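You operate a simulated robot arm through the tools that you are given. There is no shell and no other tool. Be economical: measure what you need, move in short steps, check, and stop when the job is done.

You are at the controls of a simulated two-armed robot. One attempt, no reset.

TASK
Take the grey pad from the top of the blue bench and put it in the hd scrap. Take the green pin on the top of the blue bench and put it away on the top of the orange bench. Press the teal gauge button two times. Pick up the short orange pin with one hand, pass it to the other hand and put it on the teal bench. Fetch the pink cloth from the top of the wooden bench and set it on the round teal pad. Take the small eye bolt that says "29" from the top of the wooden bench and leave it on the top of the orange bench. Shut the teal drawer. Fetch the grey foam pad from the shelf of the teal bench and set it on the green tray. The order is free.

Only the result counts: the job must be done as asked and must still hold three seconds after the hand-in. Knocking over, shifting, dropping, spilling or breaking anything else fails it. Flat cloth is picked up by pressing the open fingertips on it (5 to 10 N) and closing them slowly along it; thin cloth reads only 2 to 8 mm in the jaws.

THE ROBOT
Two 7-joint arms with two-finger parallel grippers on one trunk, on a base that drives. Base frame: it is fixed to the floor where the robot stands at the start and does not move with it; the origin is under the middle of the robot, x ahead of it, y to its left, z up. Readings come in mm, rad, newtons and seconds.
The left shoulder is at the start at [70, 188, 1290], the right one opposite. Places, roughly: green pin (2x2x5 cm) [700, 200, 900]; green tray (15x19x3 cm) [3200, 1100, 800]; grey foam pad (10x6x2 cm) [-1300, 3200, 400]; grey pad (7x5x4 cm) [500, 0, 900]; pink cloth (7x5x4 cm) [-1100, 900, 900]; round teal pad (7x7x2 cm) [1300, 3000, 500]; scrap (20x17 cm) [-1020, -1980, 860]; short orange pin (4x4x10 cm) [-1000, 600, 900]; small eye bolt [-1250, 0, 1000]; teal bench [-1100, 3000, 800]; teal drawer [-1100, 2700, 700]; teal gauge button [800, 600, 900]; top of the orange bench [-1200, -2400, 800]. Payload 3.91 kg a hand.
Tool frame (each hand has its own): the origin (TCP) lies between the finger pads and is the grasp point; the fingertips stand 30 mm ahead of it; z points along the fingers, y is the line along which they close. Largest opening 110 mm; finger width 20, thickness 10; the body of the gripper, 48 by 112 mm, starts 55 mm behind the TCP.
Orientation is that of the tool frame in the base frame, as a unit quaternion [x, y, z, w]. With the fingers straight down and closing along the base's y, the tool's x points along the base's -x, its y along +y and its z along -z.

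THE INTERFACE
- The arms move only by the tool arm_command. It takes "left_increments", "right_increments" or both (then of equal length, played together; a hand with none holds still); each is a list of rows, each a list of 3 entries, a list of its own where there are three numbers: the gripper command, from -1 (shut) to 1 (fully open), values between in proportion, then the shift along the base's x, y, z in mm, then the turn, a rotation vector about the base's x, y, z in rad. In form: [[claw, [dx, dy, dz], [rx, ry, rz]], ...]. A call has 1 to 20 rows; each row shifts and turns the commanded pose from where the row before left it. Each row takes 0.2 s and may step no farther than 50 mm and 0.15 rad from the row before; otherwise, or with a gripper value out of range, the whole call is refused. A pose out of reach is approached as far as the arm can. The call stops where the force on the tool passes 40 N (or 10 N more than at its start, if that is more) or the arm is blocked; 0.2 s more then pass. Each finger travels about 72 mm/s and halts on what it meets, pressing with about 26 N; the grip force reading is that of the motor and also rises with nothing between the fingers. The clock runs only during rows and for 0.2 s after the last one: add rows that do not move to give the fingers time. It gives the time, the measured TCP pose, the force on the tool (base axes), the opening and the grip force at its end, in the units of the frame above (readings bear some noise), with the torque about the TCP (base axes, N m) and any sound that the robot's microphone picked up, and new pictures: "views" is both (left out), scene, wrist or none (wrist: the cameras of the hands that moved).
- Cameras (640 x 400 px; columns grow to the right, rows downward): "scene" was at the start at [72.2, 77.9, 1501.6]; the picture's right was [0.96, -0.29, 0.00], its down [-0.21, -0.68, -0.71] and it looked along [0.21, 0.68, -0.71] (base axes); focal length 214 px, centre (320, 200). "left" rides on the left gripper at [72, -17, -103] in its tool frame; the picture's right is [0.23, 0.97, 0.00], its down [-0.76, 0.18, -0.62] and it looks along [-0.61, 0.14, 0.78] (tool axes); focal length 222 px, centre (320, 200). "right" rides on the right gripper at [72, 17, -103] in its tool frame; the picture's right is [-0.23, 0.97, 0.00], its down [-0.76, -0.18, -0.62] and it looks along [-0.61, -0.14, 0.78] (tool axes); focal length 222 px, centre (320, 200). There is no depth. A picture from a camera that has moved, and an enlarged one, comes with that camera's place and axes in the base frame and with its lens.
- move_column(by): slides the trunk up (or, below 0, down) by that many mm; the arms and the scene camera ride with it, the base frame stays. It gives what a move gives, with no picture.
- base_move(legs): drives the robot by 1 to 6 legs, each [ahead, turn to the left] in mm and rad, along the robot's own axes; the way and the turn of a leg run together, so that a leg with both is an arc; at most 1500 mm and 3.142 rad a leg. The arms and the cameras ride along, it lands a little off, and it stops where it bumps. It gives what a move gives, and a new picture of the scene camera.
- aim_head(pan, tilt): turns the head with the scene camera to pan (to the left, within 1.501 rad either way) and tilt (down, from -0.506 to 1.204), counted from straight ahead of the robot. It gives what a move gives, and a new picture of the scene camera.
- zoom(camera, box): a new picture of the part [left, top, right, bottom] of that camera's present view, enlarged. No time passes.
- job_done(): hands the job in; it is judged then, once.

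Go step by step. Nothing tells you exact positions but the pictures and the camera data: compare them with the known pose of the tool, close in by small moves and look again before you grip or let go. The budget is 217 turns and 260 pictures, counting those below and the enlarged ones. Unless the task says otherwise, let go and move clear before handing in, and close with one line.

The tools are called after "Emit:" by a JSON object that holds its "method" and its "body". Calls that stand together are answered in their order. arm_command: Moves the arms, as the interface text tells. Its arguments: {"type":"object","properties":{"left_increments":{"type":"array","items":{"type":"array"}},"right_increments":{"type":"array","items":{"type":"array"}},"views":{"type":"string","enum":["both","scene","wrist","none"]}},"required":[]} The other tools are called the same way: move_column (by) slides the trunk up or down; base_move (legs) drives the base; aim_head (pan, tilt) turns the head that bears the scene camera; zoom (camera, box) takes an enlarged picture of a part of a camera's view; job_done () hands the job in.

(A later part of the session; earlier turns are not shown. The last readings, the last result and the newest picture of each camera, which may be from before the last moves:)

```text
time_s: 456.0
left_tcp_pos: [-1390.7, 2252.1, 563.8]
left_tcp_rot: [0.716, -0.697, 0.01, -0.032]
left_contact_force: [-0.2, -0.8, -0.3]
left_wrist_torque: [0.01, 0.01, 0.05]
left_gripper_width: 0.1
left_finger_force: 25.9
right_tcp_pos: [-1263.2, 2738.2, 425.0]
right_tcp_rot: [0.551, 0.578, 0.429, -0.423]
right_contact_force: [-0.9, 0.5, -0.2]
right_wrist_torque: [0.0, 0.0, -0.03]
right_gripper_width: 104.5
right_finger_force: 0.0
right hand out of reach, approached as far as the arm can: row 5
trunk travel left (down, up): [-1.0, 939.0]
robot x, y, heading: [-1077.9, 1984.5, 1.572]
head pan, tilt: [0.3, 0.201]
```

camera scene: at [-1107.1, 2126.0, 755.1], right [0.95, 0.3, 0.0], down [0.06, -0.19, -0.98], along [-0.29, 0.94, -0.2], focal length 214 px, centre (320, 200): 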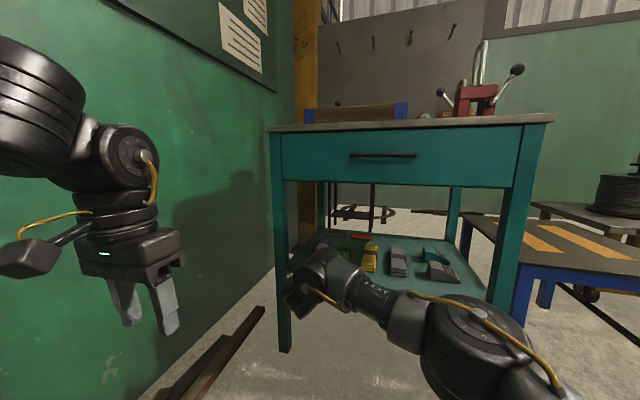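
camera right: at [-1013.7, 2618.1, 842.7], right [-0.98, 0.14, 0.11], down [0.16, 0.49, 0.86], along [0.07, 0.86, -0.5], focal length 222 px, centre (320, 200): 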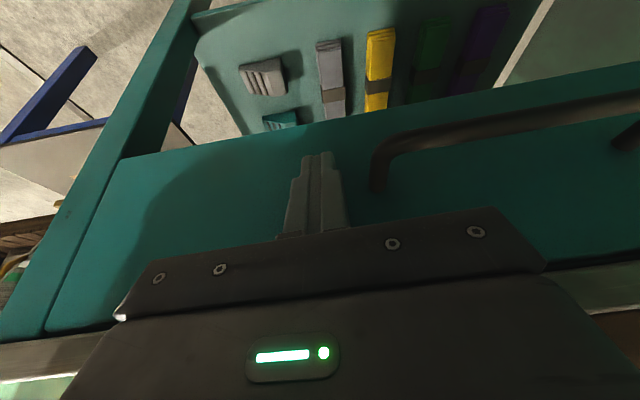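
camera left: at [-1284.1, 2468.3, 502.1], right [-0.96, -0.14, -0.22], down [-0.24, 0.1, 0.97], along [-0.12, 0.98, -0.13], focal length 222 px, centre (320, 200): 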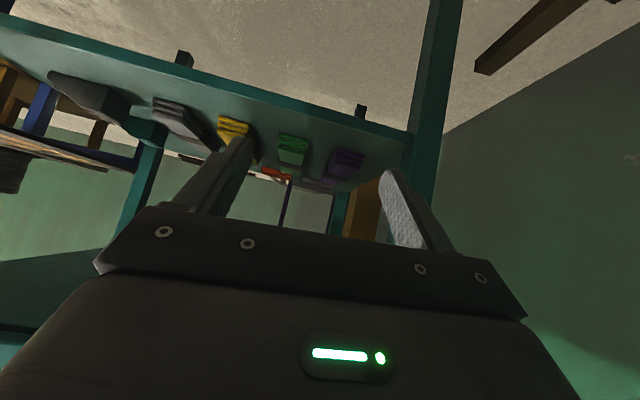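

I retract slightly, shift the robot left by 76 mm while clear of the bench, and look with the right camera.

Emit:
{"method": "arm_command", "body": {"right_increments": [[0.95, [0, -8, 0], [0, 0, 0]], [0.95, [0, 0, 0], [0, 0, 0]]], "views": "none"}}

Emit:
{"method": "base_move", "body": {"legs": [[-200, 0], [0, 0.4], [197, 0], [0, -0.402], [150, 0]]}}

Emit:
{"method": "zoom", "body": {"camera": "right", "box": [0, 0, 640, 400]}}

```text
time_s: 456.6
left_tcp_pos: [-1392.0, 2252.1, 564.2]
left_tcp_rot: [0.716, -0.697, 0.009, -0.031]
left_contact_force: [0.8, 0.9, -0.3]
left_wrist_torque: [-0.02, 0.0, 0.03]
left_gripper_width: 0.0
left_finger_force: 25.7
right_tcp_pos: [-1261.1, 2729.7, 425.1]
right_tcp_rot: [0.55, 0.578, 0.429, -0.424]
right_contact_force: [0.2, 0.2, -0.5]
right_wrist_torque: [0.02, -0.01, -0.01]
right_gripper_width: 107.2
right_finger_force: 0.2
trunk travel left (down, up): [-1.0, 939.0]
robot x, y, heading: [-1076.5, 1987.6, 1.57]
head pan, tilt: [0.3, 0.201]
```

```text
time_s: 462.8
left_tcp_pos: [-1478.5, 2383.0, 563.9]
left_tcp_rot: [0.722, -0.691, 0.009, -0.031]
left_contact_force: [0.3, 0.2, -0.6]
left_wrist_torque: [0.02, 0.01, 0.01]
left_gripper_width: 0.3
left_finger_force: 26.6
right_tcp_pos: [-1356.6, 2861.5, 425.7]
right_tcp_rot: [0.545, 0.583, 0.425, -0.427]
right_contact_force: [0.8, -0.6, 0.4]
right_wrist_torque: [-0.03, 0.04, -0.03]
right_gripper_width: 107.4
right_finger_force: 0.0
trunk travel left (down, up): [-1.0, 939.0]
robot x, y, heading: [-1162.5, 2122.1, 1.592]
head pan, tilt: [0.3, 0.201]
camera scene: at [-1192.0, 2260.9, 755.1], right [0.95, 0.31, 0.0], down [0.06, -0.19, -0.98], along [-0.31, 0.93, -0.2], focal length 214 px, centre (320, 200)
```

scene: 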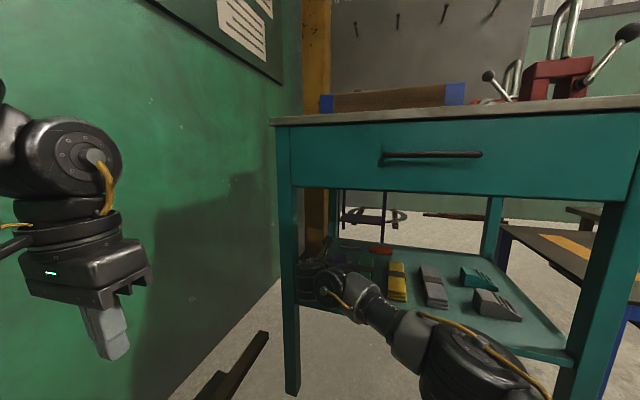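

```text
1.00 times, centred on (320, 200) of right
camera zoom: at [-1339.7, 2783.1, 523.8], right [0.98, -0.02, -0.19], down [-0.12, -0.81, -0.57], along [-0.14, 0.58, -0.8], focal length 222 px, centre (320, 200)
```

zoom: 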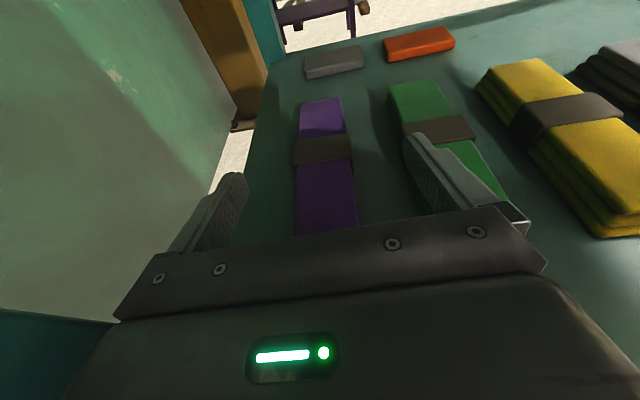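

The pad is at [-1341,3158], view is clear. I adjust yaw/tilt slightly and drive forward.

Emit:
{"method": "arm_command", "body": {"right_increments": [[1, [7, 0, 3], [-0.06, 0, -0.04]], [1, [7, 0, 3], [-0.06, 0, -0.04]], [1, [7, 0, 0], [0, 0, -0.03]]], "views": "none"}}

Emit:
{"method": "base_move", "body": {"legs": [[235, 0]]}}

Emit:
{"method": "zoom", "body": {"camera": "right", "box": [0, 0, 640, 400]}}

```text
time_s: 463.6
left_tcp_pos: [-1478.7, 2381.5, 563.7]
left_tcp_rot: [0.722, -0.692, 0.008, -0.031]
left_contact_force: [0.8, -0.3, 1.0]
left_wrist_torque: [-0.01, -0.02, 0.06]
left_gripper_width: 0.2
left_finger_force: 25.9
right_tcp_pos: [-1330.3, 2862.2, 430.2]
right_tcp_rot: [0.602, 0.576, 0.411, -0.37]
right_contact_force: [0.0, 0.9, -0.3]
right_wrist_torque: [0.03, 0.0, -0.02]
right_gripper_width: 110.0
right_finger_force: 0.1
right hand out of reach, approached as far as the arm can: row 2
trunk travel left (down, up): [-1.0, 939.0]
robot x, y, heading: [-1160.7, 2119.7, 1.589]
head pan, tilt: [0.3, 0.201]
```

```text
time_s: 465.4
left_tcp_pos: [-1480.5, 2621.2, 563.9]
left_tcp_rot: [0.721, -0.692, 0.008, -0.032]
left_contact_force: [-0.1, -0.1, -0.1]
left_wrist_torque: [0.03, 0.04, -0.02]
left_gripper_width: 0.0
left_finger_force: 25.5
right_tcp_pos: [-1332.1, 3100.3, 429.9]
right_tcp_rot: [0.602, 0.576, 0.411, -0.37]
right_contact_force: [0.3, -0.6, 0.3]
right_wrist_torque: [-0.02, 0.02, 0.03]
right_gripper_width: 110.2
right_finger_force: 0.1
trunk travel left (down, up): [-1.0, 939.0]
robot x, y, heading: [-1164.3, 2362.5, 1.583]
head pan, tilt: [0.3, 0.201]
camera scene: at [-1195.7, 2499.7, 755.1], right [0.95, 0.31, 0.0], down [0.06, -0.19, -0.98], along [-0.3, 0.93, -0.2], focal length 214 px, centre (320, 200)
```

scene: 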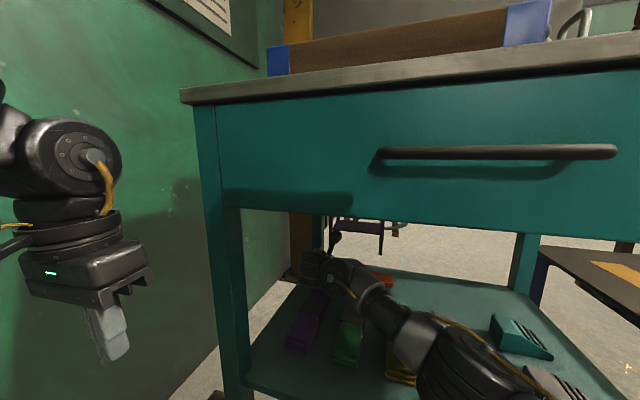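

```text
1.00 times, centred on (320, 200) of right
camera zoom: at [-1323.0, 3032.6, 536.5], right [0.97, -0.15, -0.18], down [-0.22, -0.86, -0.47], along [-0.09, 0.49, -0.87], focal length 222 px, centre (320, 200)
```

zoom: 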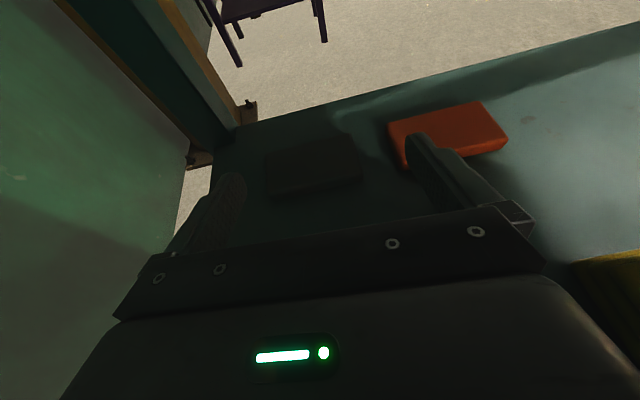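

The pad is just ahead; I narrow the opening to fit between it and the red one, and drive the last bit.

Emit:
{"method": "arm_command", "body": {"right_increments": [[0.78, [-6, 0, 0], [0, 0, 0]], [0.78, [-5, 0, 0], [0, 0, 0]]], "views": "none"}}

Emit:
{"method": "base_move", "body": {"legs": [[40, 0]]}}

Emit:
{"method": "arm_command", "body": {"right_increments": [[0.78, [0, 0, -10], [0, 0, 0]], [0.78, [0, 0, -10], [0, 0, 0]], [0.78, [0, 0, 0], [0, 0, 0]]], "views": "wrist"}}

```text
time_s: 466.0
left_tcp_pos: [-1480.5, 2621.5, 563.7]
left_tcp_rot: [0.721, -0.693, 0.008, -0.033]
left_contact_force: [-0.3, 0.1, 0.3]
left_wrist_torque: [0.02, -0.02, 0.02]
left_gripper_width: 0.1
left_finger_force: 25.6
right_tcp_pos: [-1337.2, 3101.0, 429.4]
right_tcp_rot: [0.602, 0.575, 0.412, -0.37]
right_contact_force: [-0.2, 0.4, -0.1]
right_wrist_torque: [0.02, 0.01, 0.0]
right_gripper_width: 97.7
right_finger_force: 0.0
right hand out of reach, approached as far as the arm can: row 2
trunk travel left (down, up): [-1.0, 939.0]
robot x, y, heading: [-1161.1, 2359.9, 1.587]
head pan, tilt: [0.3, 0.201]
```

```text
time_s: 466.8
left_tcp_pos: [-1482.6, 2661.8, 563.0]
left_tcp_rot: [0.72, -0.693, 0.008, -0.032]
left_contact_force: [0.5, -0.3, 0.6]
left_wrist_torque: [0.02, 0.01, 0.0]
left_gripper_width: 0.2
left_finger_force: 26.3
right_tcp_pos: [-1337.8, 3139.9, 429.9]
right_tcp_rot: [0.601, 0.576, 0.411, -0.371]
right_contact_force: [-0.6, 0.7, 0.6]
right_wrist_torque: [0.0, -0.01, 0.0]
right_gripper_width: 98.0
right_finger_force: 0.1
trunk travel left (down, up): [-1.0, 939.0]
robot x, y, heading: [-1171.0, 2400.4, 1.587]
head pan, tilt: [0.3, 0.201]
camera scene: at [-1196.3, 2539.8, 755.1], right [0.95, 0.31, 0.0], down [0.06, -0.19, -0.98], along [-0.3, 0.93, -0.2], focal length 214 px, centre (320, 200)
```

scene: 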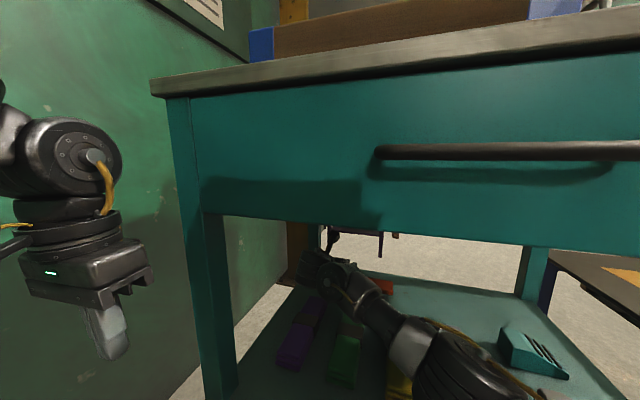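

```text
time_s: 467.6
left_tcp_pos: [-1481.8, 2662.2, 564.1]
left_tcp_rot: [0.721, -0.693, 0.007, -0.033]
left_contact_force: [-0.3, -0.3, -0.3]
left_wrist_torque: [-0.04, 0.0, 0.01]
left_gripper_width: 0.0
left_finger_force: 26.1
right_tcp_pos: [-1336.2, 3140.4, 407.6]
right_tcp_rot: [0.602, 0.575, 0.413, -0.371]
right_contact_force: [0.5, 0.1, 0.3]
right_wrist_torque: [-0.04, -0.04, -0.01]
right_gripper_width: 97.9
right_finger_force: 0.1
trunk travel left (down, up): [-1.0, 939.0]
robot x, y, heading: [-1163.4, 2398.9, 1.586]
head pan, tilt: [0.3, 0.201]
camera right: at [-1327.6, 3071.7, 515.4], right [0.97, -0.15, -0.18], down [-0.22, -0.86, -0.47], along [-0.09, 0.49, -0.87], focal length 222 px, centre (320, 200)
```

right: 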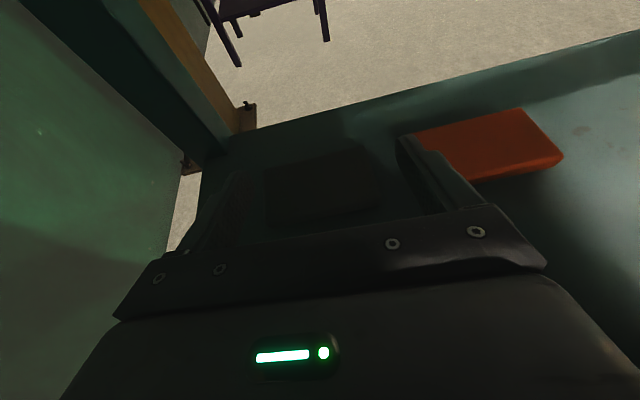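

Emit:
{"method": "zoom", "body": {"camera": "right", "box": [190, 110, 450, 250]}}

```text
2.46 times, centred on (320, 180) of right
camera zoom: at [-1327.6, 3071.7, 515.4], right [0.97, -0.15, -0.18], down [-0.22, -0.86, -0.47], along [-0.09, 0.49, -0.87], focal length 547 px, centre (320, 249)
```

zoom: 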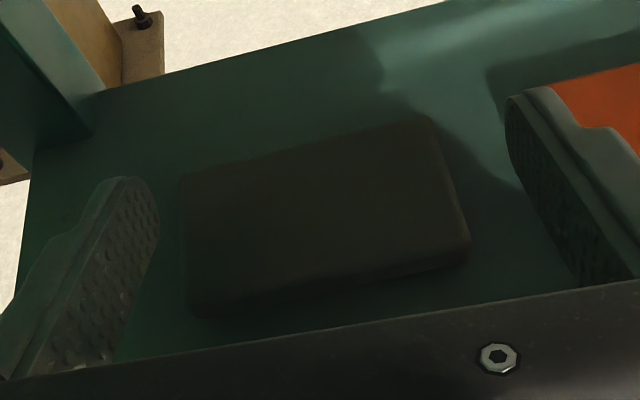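

The pad is nicely between the fingers. I lower to shelf level and close.

Emit:
{"method": "arm_command", "body": {"right_increments": [[0.78, [-2, 0, -9], [0, 0, 0]], [0.78, [0, 0, -9], [0, 0, 0]], [0.78, [0, 0, -6], [0, 0, 0]], [0.78, [0, 0, 0], [0, 0, 0]]], "views": "none"}}

```text
time_s: 468.6
left_tcp_pos: [-1481.7, 2661.1, 564.1]
left_tcp_rot: [0.72, -0.693, 0.008, -0.033]
left_contact_force: [0.3, 0.1, -0.7]
left_wrist_torque: [0.0, -0.01, -0.04]
left_gripper_width: 0.3
left_finger_force: 25.4
right_tcp_pos: [-1339.1, 3140.1, 388.9]
right_tcp_rot: [0.602, 0.574, 0.412, -0.373]
right_contact_force: [-3.9, 8.7, 20.9]
right_wrist_torque: [-1.84, 0.19, -0.45]
right_gripper_width: 98.1
right_finger_force: 0.0
trunk travel left (down, up): [-1.0, 939.0]
robot x, y, heading: [-1170.1, 2398.3, 1.585]
head pan, tilt: [0.3, 0.201]
```

The gripper's underside is resting on the purple strap, not the tips on the shelf. I rise, tilt the tool down more, and descend again.

Emit:
{"method": "arm_command", "body": {"right_increments": [[0.78, [0, 0, 10], [0, 0, 0]], [0.78, [0, 0, 5], [-0.09, 0, 0]], [0.78, [0, 0, 0], [-0.09, 0, 0]], [0.78, [0, 0, 0], [-0.09, 0, 0]], [0.78, [0, 0, 0], [0, 0, 0]]], "views": "wrist"}}

```text
time_s: 469.8
left_tcp_pos: [-1481.8, 2662.0, 564.7]
left_tcp_rot: [0.721, -0.693, 0.007, -0.033]
left_contact_force: [0.7, 0.4, -0.5]
left_wrist_torque: [-0.02, -0.01, -0.02]
left_gripper_width: 0.1
left_finger_force: 26.1
right_tcp_pos: [-1313.8, 3132.4, 392.9]
right_tcp_rot: [0.647, 0.625, 0.331, -0.285]
right_contact_force: [-0.7, -1.1, 1.9]
right_wrist_torque: [0.01, 0.13, 0.01]
right_gripper_width: 97.9
right_finger_force: 0.0
right hand out of reach, approached as far as the arm can: row 2, 4
trunk travel left (down, up): [-1.0, 939.0]
robot x, y, heading: [-1166.5, 2399.9, 1.586]
head pan, tilt: [0.3, 0.201]
camera right: at [-1303.9, 3094.8, 514.6], right [0.97, -0.19, -0.13], down [-0.22, -0.95, -0.22], along [-0.09, 0.24, -0.97], focal length 222 px, centre (320, 200)
```

right: 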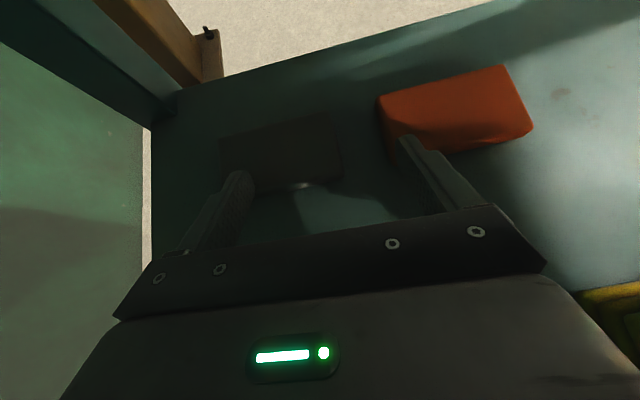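

It slid sideways. I raise the hand and correct with a small base turn.

Emit:
{"method": "arm_command", "body": {"right_increments": [[0.78, [0, 0, 12], [0, 0, 0]], [0.78, [0, 0, 12], [0, 0, 0]], [0.78, [0, 0, 0], [0, 0, 0]]], "views": "none"}}

Emit:
{"method": "base_move", "body": {"legs": [[12, 0.036]]}}

Emit:
{"method": "zoom", "body": {"camera": "right", "box": [150, 50, 470, 250]}}

```text
time_s: 470.6
left_tcp_pos: [-1482.4, 2661.7, 563.7]
left_tcp_rot: [0.72, -0.693, 0.008, -0.032]
left_contact_force: [-1.0, -0.3, 0.3]
left_wrist_torque: [-0.04, 0.02, -0.01]
left_gripper_width: 0.1
left_finger_force: 26.3
right_tcp_pos: [-1307.0, 3127.5, 412.9]
right_tcp_rot: [0.647, 0.625, 0.331, -0.285]
right_contact_force: [-0.6, 0.5, -1.0]
right_wrist_torque: [0.03, 0.01, -0.01]
right_gripper_width: 97.6
right_finger_force: 0.1
right hand out of reach, approached as far as the arm can: row 2
trunk travel left (down, up): [-1.0, 939.0]
robot x, y, heading: [-1170.4, 2400.0, 1.588]
head pan, tilt: [0.3, 0.201]
```

```text
time_s: 471.4
left_tcp_pos: [-1492.2, 2662.5, 564.7]
left_tcp_rot: [0.733, -0.68, 0.008, -0.031]
left_contact_force: [0.6, 0.6, 0.4]
left_wrist_torque: [0.01, 0.02, 0.01]
left_gripper_width: 0.2
left_finger_force: 26.3
right_tcp_pos: [-1333.7, 3134.8, 413.1]
right_tcp_rot: [0.635, 0.637, 0.325, -0.292]
right_contact_force: [-0.4, -0.6, -0.3]
right_wrist_torque: [0.01, 0.02, -0.04]
right_gripper_width: 98.0
right_finger_force: 0.0
trunk travel left (down, up): [-1.0, 939.0]
robot x, y, heading: [-1163.0, 2414.3, 1.626]
head pan, tilt: [0.3, 0.201]
camera scene: at [-1201.7, 2550.8, 755.1], right [0.94, 0.34, 0.0], down [0.07, -0.19, -0.98], along [-0.34, 0.92, -0.2], focal length 214 px, centre (320, 200)
```

scene: 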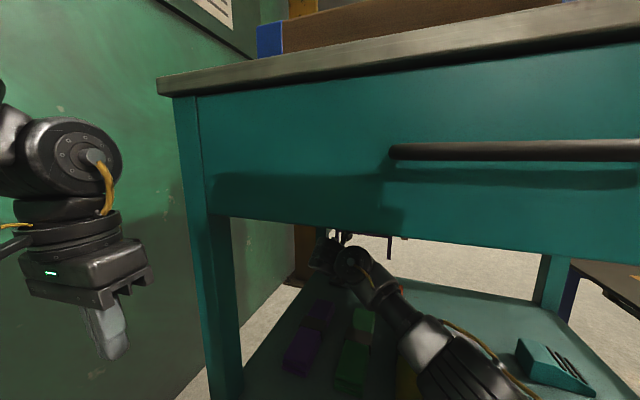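

```text
2.00 times, centred on (310, 150) of right
camera zoom: at [-1323.7, 3097.9, 534.5], right [0.98, -0.16, -0.14], down [-0.19, -0.96, -0.22], along [-0.09, 0.24, -0.97], focal length 444 px, centre (340, 300)
```

zoom: 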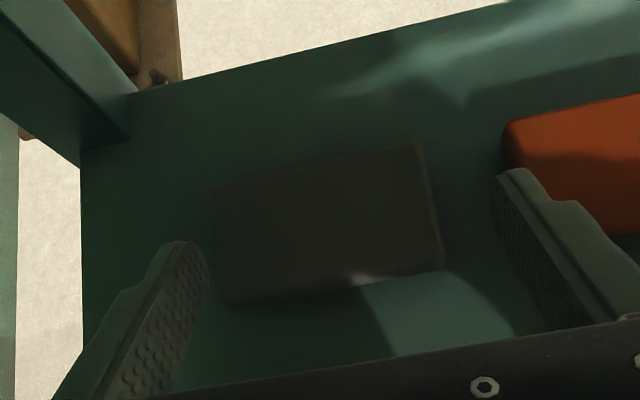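

Emit:
{"method": "arm_command", "body": {"right_increments": [[0.93, [0, 0, 0], [0, 0, 0]], [0.93, [0, 0, 0], [0, 0, 0]]], "views": "none"}}

Emit:
{"method": "base_move", "body": {"legs": [[17, 0.012]]}}

Emit:
{"method": "arm_command", "body": {"right_increments": [[0.93, [0, 0, -8], [0, 0, 0]], [0.93, [0, 0, -6], [0, 0, 0]], [0.93, [0, 0, 0], [0, 0, 0]]], "views": "none"}}

Emit:
{"method": "zoom", "body": {"camera": "right", "box": [150, 50, 470, 250]}}

```text
time_s: 472.0
left_tcp_pos: [-1491.3, 2662.1, 564.5]
left_tcp_rot: [0.733, -0.679, 0.007, -0.032]
left_contact_force: [-0.3, 0.3, 0.3]
left_wrist_torque: [0.01, -0.02, 0.01]
left_gripper_width: 0.0
left_finger_force: 26.0
right_tcp_pos: [-1333.6, 3135.2, 412.9]
right_tcp_rot: [0.635, 0.637, 0.325, -0.292]
right_contact_force: [0.1, 0.0, -0.3]
right_wrist_torque: [-0.01, 0.0, -0.04]
right_gripper_width: 106.3
right_finger_force: 0.0
trunk travel left (down, up): [-1.0, 939.0]
robot x, y, heading: [-1164.2, 2415.5, 1.62]
head pan, tilt: [0.3, 0.201]
```

```text
time_s: 472.8
left_tcp_pos: [-1496.1, 2674.2, 564.2]
left_tcp_rot: [0.738, -0.674, 0.007, -0.033]
left_contact_force: [0.4, 0.8, 1.0]
left_wrist_torque: [0.01, 0.0, 0.02]
left_gripper_width: 0.0
left_finger_force: 25.9
right_tcp_pos: [-1343.6, 3149.3, 412.5]
right_tcp_rot: [0.631, 0.641, 0.323, -0.293]
right_contact_force: [0.5, -0.3, 0.0]
right_wrist_torque: [-0.02, -0.02, 0.02]
right_gripper_width: 106.2
right_finger_force: 0.0
trunk travel left (down, up): [-1.0, 939.0]
robot x, y, heading: [-1169.2, 2429.6, 1.633]
head pan, tilt: [0.3, 0.201]
camera scene: at [-1204.3, 2567.2, 755.1], right [0.93, 0.36, 0.0], down [0.07, -0.19, -0.98], along [-0.35, 0.92, -0.2], focal length 214 px, centre (320, 200)
```

scene: 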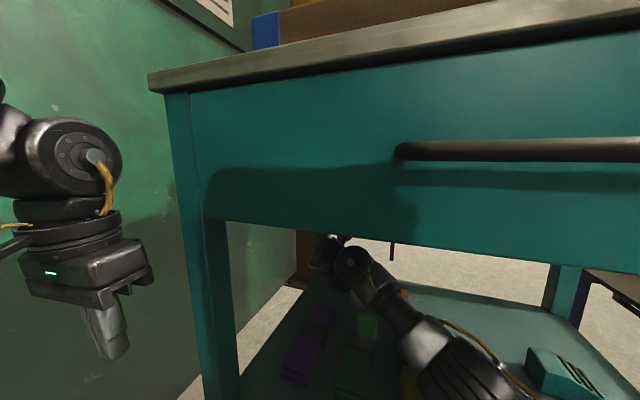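

```text
time_s: 473.6
left_tcp_pos: [-1495.8, 2675.8, 563.9]
left_tcp_rot: [0.737, -0.675, 0.007, -0.032]
left_contact_force: [0.2, -0.7, -0.4]
left_wrist_torque: [0.0, -0.01, -0.02]
left_gripper_width: 0.0
left_finger_force: 25.8
right_tcp_pos: [-1342.7, 3150.1, 399.9]
right_tcp_rot: [0.631, 0.641, 0.323, -0.294]
right_contact_force: [0.6, -0.7, -0.1]
right_wrist_torque: [0.02, 0.0, -0.04]
right_gripper_width: 106.3
right_finger_force: 0.0
trunk travel left (down, up): [-1.0, 939.0]
robot x, y, heading: [-1165.8, 2429.1, 1.631]
head pan, tilt: [0.3, 0.201]
```

```text
2.00 times, centred on (310, 150) of right
camera zoom: at [-1332.5, 3113.7, 520.8], right [0.98, -0.15, -0.14], down [-0.17, -0.96, -0.22], along [-0.1, 0.24, -0.97], focal length 444 px, centre (340, 300)
```

zoom: 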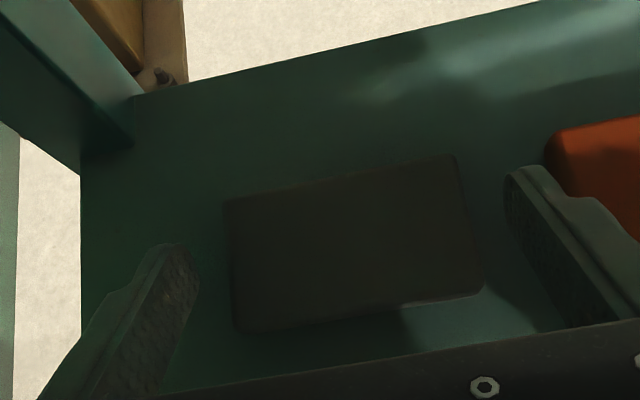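

Well centred now. I lower to the shelf and close.

Emit:
{"method": "arm_command", "body": {"right_increments": [[0.93, [0, 0, -6], [0, 0, 0]], [0.93, [0, 0, -4], [0, 0, 0]], [0.93, [0, 0, -3], [0, 0, 0]], [0.7, [0, 0, 0], [0, 0, 0]], [0.55, [0, 0, 0], [0, 0, 0]], [0.3, [0, 0, 0], [0, 0, 0]], [0, [0, 0, 0], [0, 0, 0]], [-1, [0, 0, 0], [0, 0, 0]]], "views": "none"}}

```text
time_s: 475.4
left_tcp_pos: [-1495.2, 2675.6, 563.3]
left_tcp_rot: [0.737, -0.675, 0.007, -0.032]
left_contact_force: [1.1, -0.1, 0.6]
left_wrist_torque: [-0.02, 0.01, 0.01]
left_gripper_width: 0.0
left_finger_force: 25.8
right_tcp_pos: [-1342.7, 3149.4, 385.3]
right_tcp_rot: [0.631, 0.641, 0.324, -0.294]
right_contact_force: [-0.5, 0.2, 1.0]
right_wrist_torque: [0.02, 0.0, -0.02]
right_gripper_width: 93.7
right_finger_force: 25.6
trunk travel left (down, up): [-1.0, 939.0]
robot x, y, heading: [-1163.0, 2429.9, 1.634]
head pan, tilt: [0.3, 0.201]
```

Gripped at 94 mm. I lift slowly.

Emit:
{"method": "arm_command", "body": {"right_increments": [[-1, [0, 0, 3], [0, 0, 0]], [-1, [0, 0, 5], [0, 0, 0]], [-1, [0, 0, 7], [0, 0, 0]], [-1, [0, 0, 10], [0, 0, 0]], [-1, [0, 0, 10], [0, 0, 0]], [-1, [0, 0, 5], [0, 0, 0]]], "views": "wrist"}}

```text
time_s: 476.8
left_tcp_pos: [-1494.8, 2675.1, 565.1]
left_tcp_rot: [0.738, -0.674, 0.008, -0.032]
left_contact_force: [0.3, -0.4, -0.4]
left_wrist_torque: [0.0, -0.04, 0.0]
left_gripper_width: 0.0
left_finger_force: 26.4
right_tcp_pos: [-1343.6, 3150.6, 426.3]
right_tcp_rot: [0.631, 0.641, 0.324, -0.293]
right_contact_force: [-0.5, 0.0, -1.1]
right_wrist_torque: [0.0, 0.05, 0.0]
right_gripper_width: 93.8
right_finger_force: 25.8
trunk travel left (down, up): [-1.0, 939.0]
robot x, y, heading: [-1165.9, 2432.6, 1.63]
head pan, tilt: [0.3, 0.201]
camera right: at [-1333.5, 3113.3, 548.0], right [0.98, -0.15, -0.14], down [-0.17, -0.96, -0.22], along [-0.1, 0.24, -0.97], focal length 222 px, centre (320, 200)
```

right: 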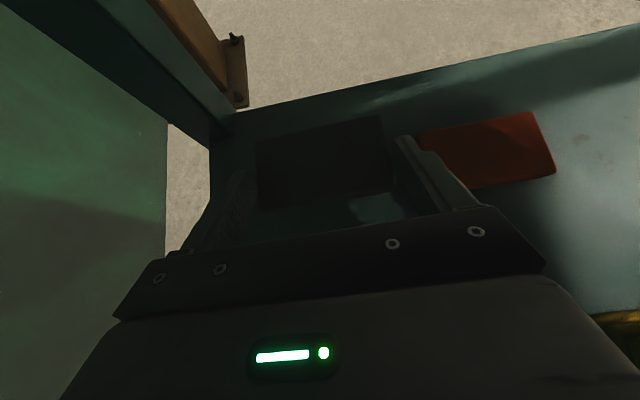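

Held. I raise a little more to clear the straps, then back straight out.

Emit:
{"method": "arm_command", "body": {"right_increments": [[-1, [0, 0, 10], [0, 0, 0]], [-1, [0, 0, 10], [0, 0, 0]], [-1, [0, 0, 10], [0, 0, 0]], [-1, [0, 0, 5], [0, 0, 0]]], "views": "none"}}

Emit:
{"method": "base_move", "body": {"legs": [[-500, 0]]}}

```text
time_s: 477.8
left_tcp_pos: [-1496.6, 2676.5, 564.5]
left_tcp_rot: [0.738, -0.674, 0.007, -0.032]
left_contact_force: [-0.3, -0.2, 0.5]
left_wrist_torque: [-0.04, -0.02, -0.02]
left_gripper_width: 0.1
left_finger_force: 25.8
right_tcp_pos: [-1339.1, 3147.2, 452.9]
right_tcp_rot: [0.632, 0.641, 0.323, -0.293]
right_contact_force: [0.3, -0.3, 0.0]
right_wrist_torque: [-0.02, 0.01, 0.02]
right_gripper_width: 93.6
right_finger_force: 26.7
right hand out of reach, approached as far as the arm can: row 2, 4
trunk travel left (down, up): [-1.0, 939.0]
robot x, y, heading: [-1166.7, 2425.1, 1.631]
head pan, tilt: [0.3, 0.201]
```

```text
time_s: 480.7
left_tcp_pos: [-1464.1, 2187.8, 564.5]
left_tcp_rot: [0.736, -0.676, 0.008, -0.032]
left_contact_force: [-0.2, 0.0, 0.3]
left_wrist_torque: [0.0, -0.03, 0.0]
left_gripper_width: 0.2
left_finger_force: 26.0
right_tcp_pos: [-1307.1, 2658.8, 452.9]
right_tcp_rot: [0.633, 0.639, 0.325, -0.292]
right_contact_force: [0.0, 0.0, -0.6]
right_wrist_torque: [0.0, 0.03, 0.03]
right_gripper_width: 93.3
right_finger_force: 26.5
trunk travel left (down, up): [-1.0, 939.0]
robot x, y, heading: [-1136.4, 1941.4, 1.632]
head pan, tilt: [0.3, 0.201]
camera scene: at [-1173.8, 2078.5, 755.1], right [0.94, 0.35, 0.0], down [0.07, -0.19, -0.98], along [-0.34, 0.92, -0.2], focal length 214 px, centre (320, 200)
```

scene: 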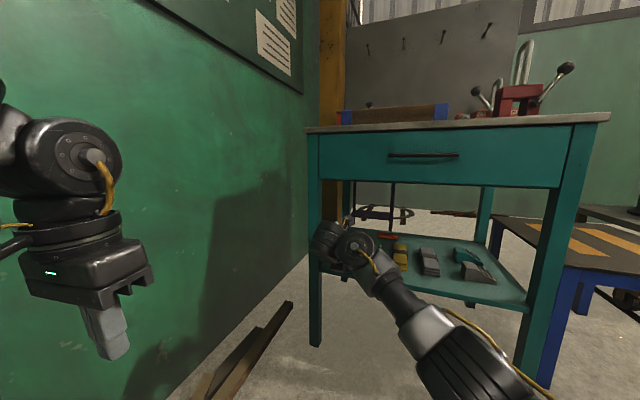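

The foam pad is out and held. I raise the trunk and head for the blue bench to press the button with the free left hand on the way to the tray.

Emit:
{"method": "move_column", "body": {"by": 400}}

Emit:
{"method": "move_column", "body": {"by": 260}}

Emit:
{"method": "base_move", "body": {"legs": [[0, -1.898], [918, 0], [0, -1.231], [1300, 0], [0, 1.497]]}}

```text
time_s: 484.5
left_tcp_pos: [-1464.7, 2188.4, 963.1]
left_tcp_rot: [0.736, -0.677, 0.008, -0.033]
left_contact_force: [-0.7, -0.5, 0.2]
left_wrist_torque: [0.01, -0.02, 0.02]
left_gripper_width: 0.0
left_finger_force: 26.5
right_tcp_pos: [-1307.5, 2658.3, 853.9]
right_tcp_rot: [0.632, 0.64, 0.324, -0.293]
right_contact_force: [0.7, 0.3, -0.4]
right_wrist_torque: [-0.02, -0.01, 0.01]
right_gripper_width: 93.9
right_finger_force: 25.7
trunk travel left (down, up): [-401.0, 539.0]
robot x, y, heading: [-1137.3, 1941.7, 1.632]
head pan, tilt: [0.3, 0.201]
```

```text
time_s: 487.2
left_tcp_pos: [-1463.8, 2189.3, 1223.6]
left_tcp_rot: [0.736, -0.677, 0.008, -0.032]
left_contact_force: [-0.3, -0.3, -0.7]
left_wrist_torque: [0.05, 0.01, 0.0]
left_gripper_width: 0.0
left_finger_force: 26.2
right_tcp_pos: [-1307.1, 2657.4, 1113.6]
right_tcp_rot: [0.632, 0.64, 0.324, -0.294]
right_contact_force: [0.1, -0.5, -0.4]
right_wrist_torque: [0.0, 0.02, 0.01]
right_gripper_width: 93.9
right_finger_force: 26.1
trunk travel left (down, up): [-661.0, 279.0]
robot x, y, heading: [-1137.6, 1942.2, 1.628]
head pan, tilt: [0.3, 0.201]
```

```text
time_s: 509.6
left_tcp_pos: [115.3, 708.6, 1223.7]
left_tcp_rot: [-0.03, 0.999, -0.029, 0.016]
left_contact_force: [0.4, -0.9, 0.1]
left_wrist_torque: [0.02, -0.01, 0.05]
left_gripper_width: 0.1
left_finger_force: 26.3
right_tcp_pos: [580.6, 539.1, 1113.7]
right_tcp_rot: [0.899, -0.006, 0.436, 0.028]
right_contact_force: [-0.2, 0.3, 0.4]
right_wrist_torque: [0.0, -0.04, -0.02]
right_gripper_width: 93.2
right_finger_force: 25.8
trunk travel left (down, up): [-661.0, 279.0]
robot x, y, heading: [-138.5, 384.5, 0.034]
head pan, tilt: [0.3, 0.201]
camera scene: at [-2.8, 418.0, 1415.1], right [0.33, -0.94, 0.0], down [-0.19, -0.07, -0.98], along [0.93, 0.32, -0.2], focal length 214 px, centre (320, 200)
```

scene: 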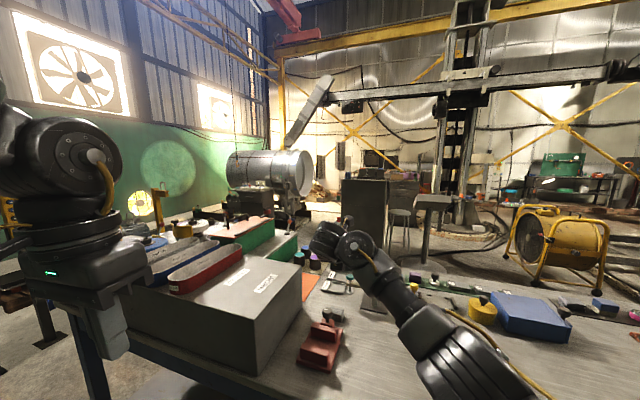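

I swing the right hand (with the foam) over to its own side, then look at the gauge.

Emit:
{"method": "arm_command", "body": {"right_increments": [[-1, [-2, -25, 5], [0, 0, 0]], [-1, [-2, -25, 5], [0, 0, 0]], [-1, [-2, -25, 5], [0, 0, 0]], [-1, [-2, -25, 5], [0, 0, 0]], [-1, [-2, -25, 5], [0, 0, 0]], [-1, [-2, -25, 0], [0, 0, 0]], [-1, [-2, -25, 0], [0, 0, 0]], [-1, [-2, -25, 0], [0, 0, 0]], [-1, [-2, -25, 0], [0, 0, 0]], [-1, [-2, -25, 0], [0, 0, 0]], [-1, [-2, -25, 0], [0, 0, 0]], [-1, [-2, -25, 0], [0, 0, 0]]], "views": "none"}}

Emit:
{"method": "aim_head", "body": {"pan": 0.2, "tilt": 0.55}}

Emit:
{"method": "zoom", "body": {"camera": "scene", "box": [220, 120, 420, 245]}}

```text
time_s: 512.1
left_tcp_pos: [116.0, 707.7, 1225.4]
left_tcp_rot: [-0.029, 0.999, -0.027, 0.017]
left_contact_force: [-0.5, 0.2, -0.9]
left_wrist_torque: [0.01, 0.01, 0.02]
left_gripper_width: 0.0
left_finger_force: 25.5
right_tcp_pos: [555.6, 234.4, 1138.7]
right_tcp_rot: [0.899, -0.006, 0.436, 0.028]
right_contact_force: [0.4, 0.1, -0.6]
right_wrist_torque: [0.01, 0.01, 0.01]
right_gripper_width: 93.8
right_finger_force: 26.0
trunk travel left (down, up): [-661.0, 279.0]
robot x, y, heading: [-139.6, 384.5, 0.033]
head pan, tilt: [0.3, 0.201]
```

```text
time_s: 513.0
left_tcp_pos: [115.4, 707.8, 1224.2]
left_tcp_rot: [-0.029, 0.999, -0.028, 0.017]
left_contact_force: [0.1, 1.1, 0.4]
left_wrist_torque: [0.02, 0.03, -0.04]
left_gripper_width: 0.0
left_finger_force: 25.6
right_tcp_pos: [556.0, 237.2, 1138.1]
right_tcp_rot: [0.9, -0.006, 0.436, 0.027]
right_contact_force: [-0.1, 0.0, -0.2]
right_wrist_torque: [-0.02, -0.01, 0.0]
right_gripper_width: 93.8
right_finger_force: 26.1
trunk travel left (down, up): [-661.0, 279.0]
robot x, y, heading: [-138.3, 386.7, 0.038]
head pan, tilt: [0.201, 0.55]
camera scene: at [-3.4, 408.3, 1382.9], right [0.23, -0.97, 0.0], down [-0.51, -0.12, -0.85], along [0.83, 0.2, -0.52], focal length 214 px, centre (320, 200)
```

scene: 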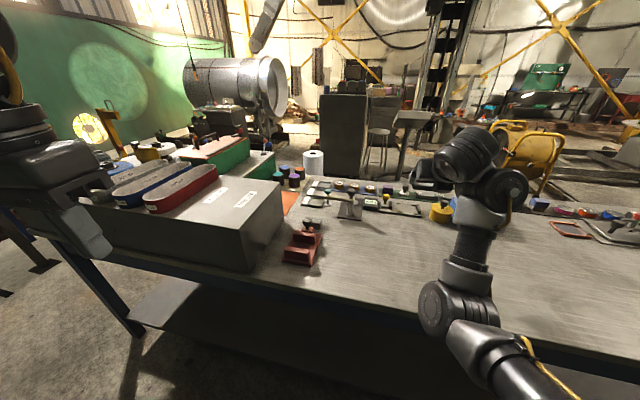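

```text
3.20 times, centred on (320, 182) of scene
camera zoom: at [-3.4, 408.3, 1382.9], right [0.23, -0.97, 0.0], down [-0.51, -0.12, -0.85], along [0.83, 0.2, -0.52], focal length 686 px, centre (320, 256)
```

zoom: 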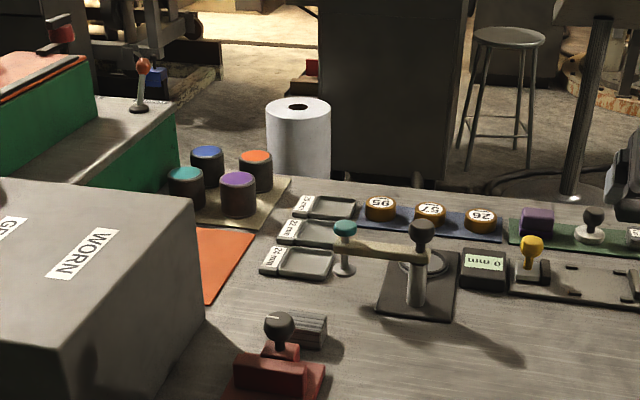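

The teal button is at about [759,559,956]. I drive closer and extend the left arm toward it with closed fingers.

Emit:
{"method": "base_move", "body": {"legs": [[0, -0.26], [240, 0], [0, 0.222]]}}

Emit:
{"method": "arm_command", "body": {"left_increments": [[-1, [28, -8, 0], [0, 0, 0]], [-1, [28, -8, 0], [0, 0, 0]], [-1, [28, -8, 0], [0, 0, 0]], [-1, [28, -8, 0], [0, 0, 0]], [-1, [28, -8, -5], [0, 0, 0]], [-1, [28, -8, -5], [0, 0, 0]], [-1, [28, -8, -5], [0, 0, 0]], [-1, [25, -5, -5], [0, -0.1, 0]], [-1, [20, -5, -5], [0, -0.1, 0]], [-1, [15, 0, -5], [0, -0.1, 0]], [-1, [15, 0, -5], [0, -0.1, 0]], [-1, [10, 0, -5], [0, -0.1, 0]], [-1, [0, 0, 0], [0, 0, 0]]], "views": "wrist"}}

```text
time_s: 516.5
left_tcp_pos: [369.3, 636.6, 1224.2]
left_tcp_rot: [-0.001, 0.999, -0.028, 0.015]
left_contact_force: [-0.9, -0.2, -0.5]
left_wrist_torque: [-0.03, 0.01, -0.04]
left_gripper_width: 0.0
left_finger_force: 27.0
right_tcp_pos: [782.6, 142.6, 1138.0]
right_tcp_rot: [0.899, -0.031, 0.436, 0.04]
right_contact_force: [-0.2, -0.2, -0.8]
right_wrist_torque: [0.0, 0.02, 0.02]
right_gripper_width: 93.4
right_finger_force: 26.4
trunk travel left (down, up): [-661.0, 279.0]
robot x, y, heading: [93.7, 328.7, -0.023]
head pan, tilt: [0.201, 0.55]
camera scene: at [233.6, 344.1, 1382.8], right [0.18, -0.98, 0.0], down [-0.51, -0.09, -0.85], along [0.84, 0.15, -0.52], focal length 214 px, centre (320, 200)
```

scene: 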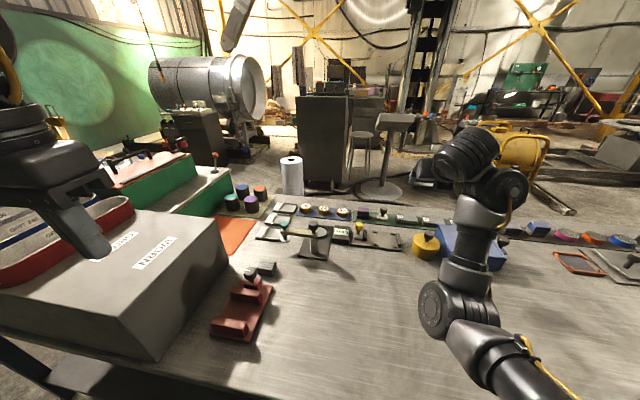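

```text
time_s: 519.2
left_tcp_pos: [641.0, 576.2, 1175.9]
left_tcp_rot: [0.006, 0.964, -0.028, 0.264]
left_contact_force: [-0.5, 0.1, -0.1]
left_wrist_torque: [-0.02, 0.0, 0.02]
left_gripper_width: 0.0
left_finger_force: 25.8
left hand out of reach, approached as far as the arm can: row 7
right_tcp_pos: [784.4, 142.3, 1138.9]
right_tcp_rot: [0.899, -0.032, 0.435, 0.04]
right_contact_force: [-0.4, 0.8, -0.5]
right_wrist_torque: [-0.05, 0.03, 0.01]
right_gripper_width: 93.5
right_finger_force: 26.5
trunk travel left (down, up): [-661.0, 279.0]
robot x, y, heading: [95.2, 330.4, -0.018]
head pan, tilt: [0.201, 0.55]
camera left: at [524.2, 563.2, 1229.8], right [-0.17, 0.97, -0.17], down [0.34, 0.22, 0.91], along [0.92, 0.1, -0.37], focal length 222 px, centre (320, 200)
```

left: 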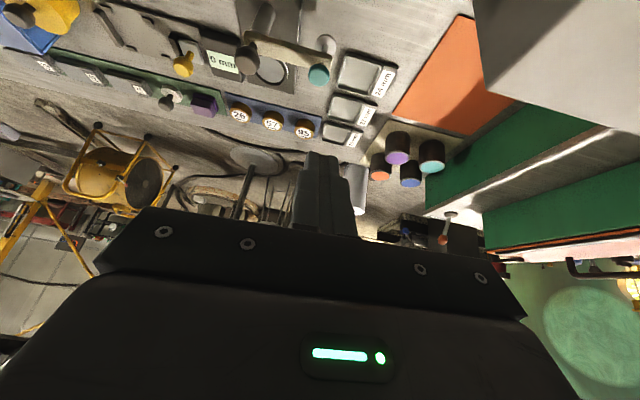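

The button is confirmed at about [752,556,956]. I move the closed fingertips above it.

Emit:
{"method": "arm_command", "body": {"left_increments": [[-1, [16, -3, -20], [0, 0, 0]], [-1, [16, -3, -25], [0, 0, 0]], [-1, [16, -3, -30], [0, 0, 0]], [-1, [16, -3, -30], [0, 0, 0]], [-1, [16, -3, -30], [0, 0, 0]], [-1, [16, -3, -25], [0, 0, 0]], [-1, [0, 0, 0], [0, 0, 0]]], "views": "wrist"}}

```text
time_s: 520.9
left_tcp_pos: [735.8, 561.4, 1017.3]
left_tcp_rot: [0.005, 0.964, -0.028, 0.263]
left_contact_force: [0.3, 0.2, -0.2]
left_wrist_torque: [-0.02, -0.01, 0.01]
left_gripper_width: 0.0
left_finger_force: 25.6
right_tcp_pos: [781.6, 142.5, 1139.7]
right_tcp_rot: [0.899, -0.03, 0.436, 0.039]
right_contact_force: [-0.2, -0.6, 0.1]
right_wrist_torque: [-0.03, -0.01, 0.0]
right_gripper_width: 93.5
right_finger_force: 26.2
trunk travel left (down, up): [-661.0, 279.0]
robot x, y, heading: [93.4, 329.7, -0.018]
head pan, tilt: [0.201, 0.55]
camera left: at [619.0, 547.9, 1071.0], right [-0.17, 0.97, -0.17], down [0.34, 0.22, 0.91], along [0.92, 0.1, -0.37], focal length 222 px, centre (320, 200)
```

left: 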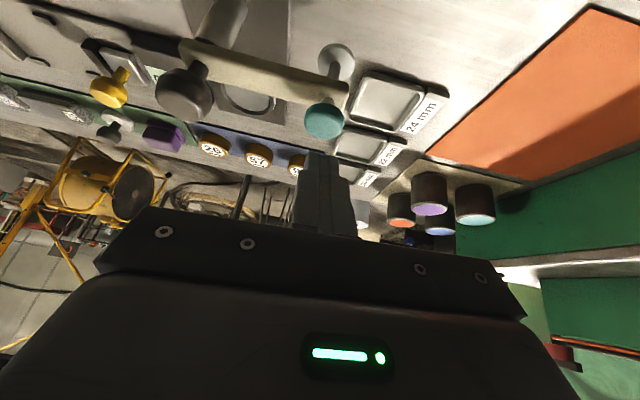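

Fingertips are directly above the button. First press, in small steps.

Emit:
{"method": "arm_command", "body": {"left_increments": [[-1, [0, -4, -12], [0, 0, 0]], [-1, [-1, 0, -10], [0, 0, 0]], [-1, [0, 0, -5], [0, 0, 0]], [-1, [0, 0, -4], [0, 0, 0]], [-1, [0, 0, -3], [0, 0, 0]], [-1, [0, 0, -3], [0, 0, 0]], [-1, [0, 0, -3], [0, 0, 0]]], "views": "none"}}

```text
time_s: 522.5
left_tcp_pos: [734.7, 555.6, 978.8]
left_tcp_rot: [0.006, 0.964, -0.029, 0.264]
left_contact_force: [2.8, -1.7, 7.9]
left_wrist_torque: [-0.04, -0.15, -0.03]
left_gripper_width: 0.0
left_finger_force: 26.2
right_tcp_pos: [782.0, 141.7, 1139.8]
right_tcp_rot: [0.899, -0.031, 0.435, 0.039]
right_contact_force: [0.3, -0.2, 0.1]
right_wrist_torque: [0.0, 0.01, 0.04]
right_gripper_width: 93.9
right_finger_force: 26.2
trunk travel left (down, up): [-661.0, 279.0]
robot x, y, heading: [95.6, 331.0, -0.018]
head pan, tilt: [0.201, 0.55]
heard: click
```

A click was heard — one press. I release fully and press once more.

Emit:
{"method": "arm_command", "body": {"left_increments": [[-1, [0, 0, 8], [0, 0, 0]], [-1, [0, 0, 10], [0, 0, 0]], [-1, [0, 0, 0], [0, 0, 0]], [-1, [0, 0, 0], [0, 0, 0]]], "views": "none"}}

Emit:
{"method": "arm_command", "body": {"left_increments": [[-1, [0, 0, -8], [0, 0, 0]], [-1, [0, 0, -5], [0, 0, 0]], [-1, [0, 0, -3], [0, 0, 0]], [-1, [0, 0, -2], [0, 0, 0]], [-1, [0, 0, -1], [0, 0, 0]]], "views": "none"}}

```text
time_s: 523.5
left_tcp_pos: [734.7, 554.1, 995.6]
left_tcp_rot: [0.005, 0.964, -0.029, 0.263]
left_contact_force: [0.4, 0.8, 0.4]
left_wrist_torque: [-0.01, -0.02, 0.03]
left_gripper_width: 0.1
left_finger_force: 25.9
right_tcp_pos: [783.1, 142.7, 1137.9]
right_tcp_rot: [0.899, -0.031, 0.436, 0.04]
right_contact_force: [-0.1, 0.2, -0.4]
right_wrist_torque: [-0.02, 0.0, -0.01]
right_gripper_width: 93.6
right_finger_force: 25.9
trunk travel left (down, up): [-661.0, 279.0]
robot x, y, heading: [97.8, 332.4, -0.022]
head pan, tilt: [0.201, 0.55]
```

```text
time_s: 524.6
left_tcp_pos: [736.1, 556.1, 979.1]
left_tcp_rot: [0.006, 0.964, -0.029, 0.266]
left_contact_force: [0.8, -2.3, 8.8]
left_wrist_torque: [-0.05, -0.09, 0.1]
left_gripper_width: 0.0
left_finger_force: 26.4
left hand out of reach, approached as far as the arm can: row 4
right_tcp_pos: [783.0, 141.3, 1139.3]
right_tcp_rot: [0.899, -0.031, 0.436, 0.039]
right_contact_force: [0.3, 0.4, -0.4]
right_wrist_torque: [-0.01, 0.02, 0.0]
right_gripper_width: 93.3
right_finger_force: 25.7
trunk travel left (down, up): [-661.0, 279.0]
robot x, y, heading: [98.7, 331.4, -0.022]
head pan, tilt: [0.201, 0.55]
heard: click
```

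Second click heard. I lift off, raise the trunk, and set out around the bench end toward the green tray.

Emit:
{"method": "arm_command", "body": {"left_increments": [[-1, [0, 0, 10], [0, 0, 0]], [-1, [0, 0, 25], [0, 0, 0]], [-1, [-5, 0, 40], [0, 0, 0]], [-1, [-10, 5, 40], [0, 0, 0]]], "views": "none"}}

Emit:
{"method": "move_column", "body": {"by": 150}}

Emit:
{"method": "base_move", "body": {"legs": [[-350, 0], [0, 1.593], [1400, 0], [530, 0], [0, -1.571], [1450, 0]]}}

Emit:
{"method": "aim_head", "body": {"pan": -0.3, "tilt": 0.25}}

```text
time_s: 525.6
left_tcp_pos: [716.0, 563.9, 1091.9]
left_tcp_rot: [0.005, 0.964, -0.028, 0.264]
left_contact_force: [-0.7, -0.2, 1.3]
left_wrist_torque: [-0.01, -0.03, 0.0]
left_gripper_width: 0.0
left_finger_force: 26.4
right_tcp_pos: [781.8, 142.7, 1140.1]
right_tcp_rot: [0.899, -0.031, 0.436, 0.039]
right_contact_force: [-0.8, 0.1, -0.6]
right_wrist_torque: [0.0, -0.02, 0.0]
right_gripper_width: 93.8
right_finger_force: 26.7
trunk travel left (down, up): [-661.0, 279.0]
robot x, y, heading: [95.1, 327.6, -0.026]
head pan, tilt: [0.201, 0.55]
```

```text
time_s: 527.4
left_tcp_pos: [717.8, 563.9, 1240.7]
left_tcp_rot: [0.005, 0.965, -0.028, 0.262]
left_contact_force: [-0.3, -0.3, -0.1]
left_wrist_torque: [-0.01, -0.02, -0.03]
left_gripper_width: 0.3
left_finger_force: 25.4
right_tcp_pos: [783.2, 142.7, 1288.1]
right_tcp_rot: [0.899, -0.031, 0.435, 0.04]
right_contact_force: [0.5, -0.6, -0.2]
right_wrist_torque: [-0.01, 0.0, -0.03]
right_gripper_width: 93.6
right_finger_force: 25.9
trunk travel left (down, up): [-811.0, 129.0]
robot x, y, heading: [100.0, 328.8, -0.019]
head pan, tilt: [0.201, 0.55]
```

```text
time_s: 553.1
left_tcp_pos: [1714.0, 2572.4, 1241.6]
left_tcp_rot: [-0.024, 0.964, -0.02, 0.264]
left_contact_force: [0.3, -0.9, -0.2]
left_wrist_torque: [-0.01, 0.01, -0.01]
left_gripper_width: 0.0
left_finger_force: 26.0
right_tcp_pos: [1804.0, 2154.3, 1289.8]
right_tcp_rot: [0.9, -0.004, 0.436, 0.027]
right_contact_force: [-0.5, 0.3, 0.8]
right_wrist_torque: [-0.03, 0.02, -0.02]
right_gripper_width: 93.7
right_finger_force: 26.4
trunk travel left (down, up): [-811.0, 129.0]
robot x, y, heading: [1108.4, 2301.6, 0.04]
head pan, tilt: [0.201, 0.55]
camera scene: at [1243.4, 2323.1, 1532.9], right [0.24, -0.97, 0.0], down [-0.51, -0.12, -0.85], along [0.83, 0.2, -0.52], focal length 214 px, centre (320, 200)
```

scene: 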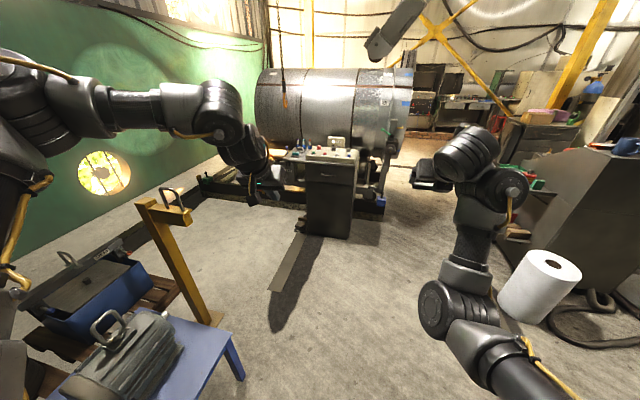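

```text
time_s: 554.1
left_tcp_pos: [1715.3, 2571.6, 1241.2]
left_tcp_rot: [-0.023, 0.964, -0.021, 0.264]
left_contact_force: [0.4, 0.3, 0.3]
left_wrist_torque: [0.01, 0.02, -0.03]
left_gripper_width: 0.0
left_finger_force: 26.7
right_tcp_pos: [1805.2, 2155.1, 1289.8]
right_tcp_rot: [0.9, -0.004, 0.436, 0.027]
right_contact_force: [0.4, 0.1, 0.0]
right_wrist_torque: [0.03, 0.0, 0.02]
right_gripper_width: 93.8
right_finger_force: 25.8
trunk travel left (down, up): [-811.0, 129.0]
robot x, y, heading: [1112.6, 2299.9, 0.037]
head pan, tilt: [-0.3, 0.25]
camera scene: at [1246.7, 2277.9, 1560.5], right [-0.26, -0.97, 0.0], down [-0.24, 0.06, -0.97], along [0.94, -0.25, -0.25], focal length 214 px, centre (320, 200)
```

scene: 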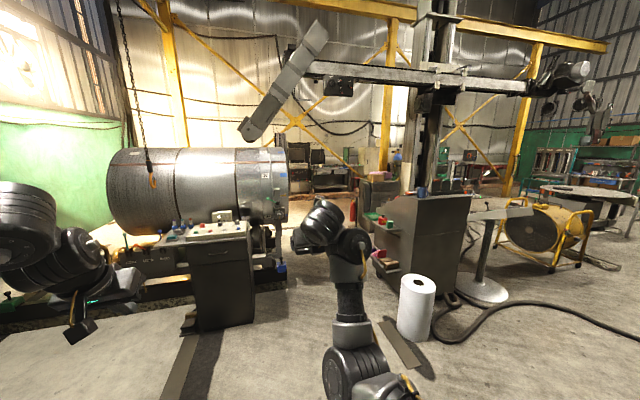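

Emit:
{"method": "zoom", "body": {"camera": "scene", "box": [335, 165, 495, 275]}}

```text
3.64 times, centred on (415, 220) of scene
camera zoom: at [1246.7, 2277.9, 1560.5], right [-0.26, -0.97, 0.0], down [-0.24, 0.06, -0.97], along [0.94, -0.25, -0.25], focal length 780 px, centre (-26, 127)
```

zoom: 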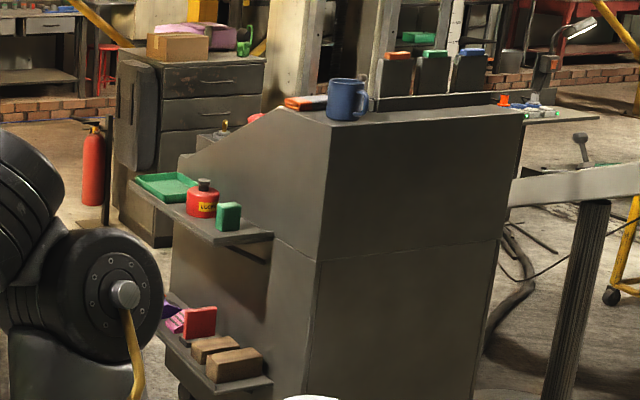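

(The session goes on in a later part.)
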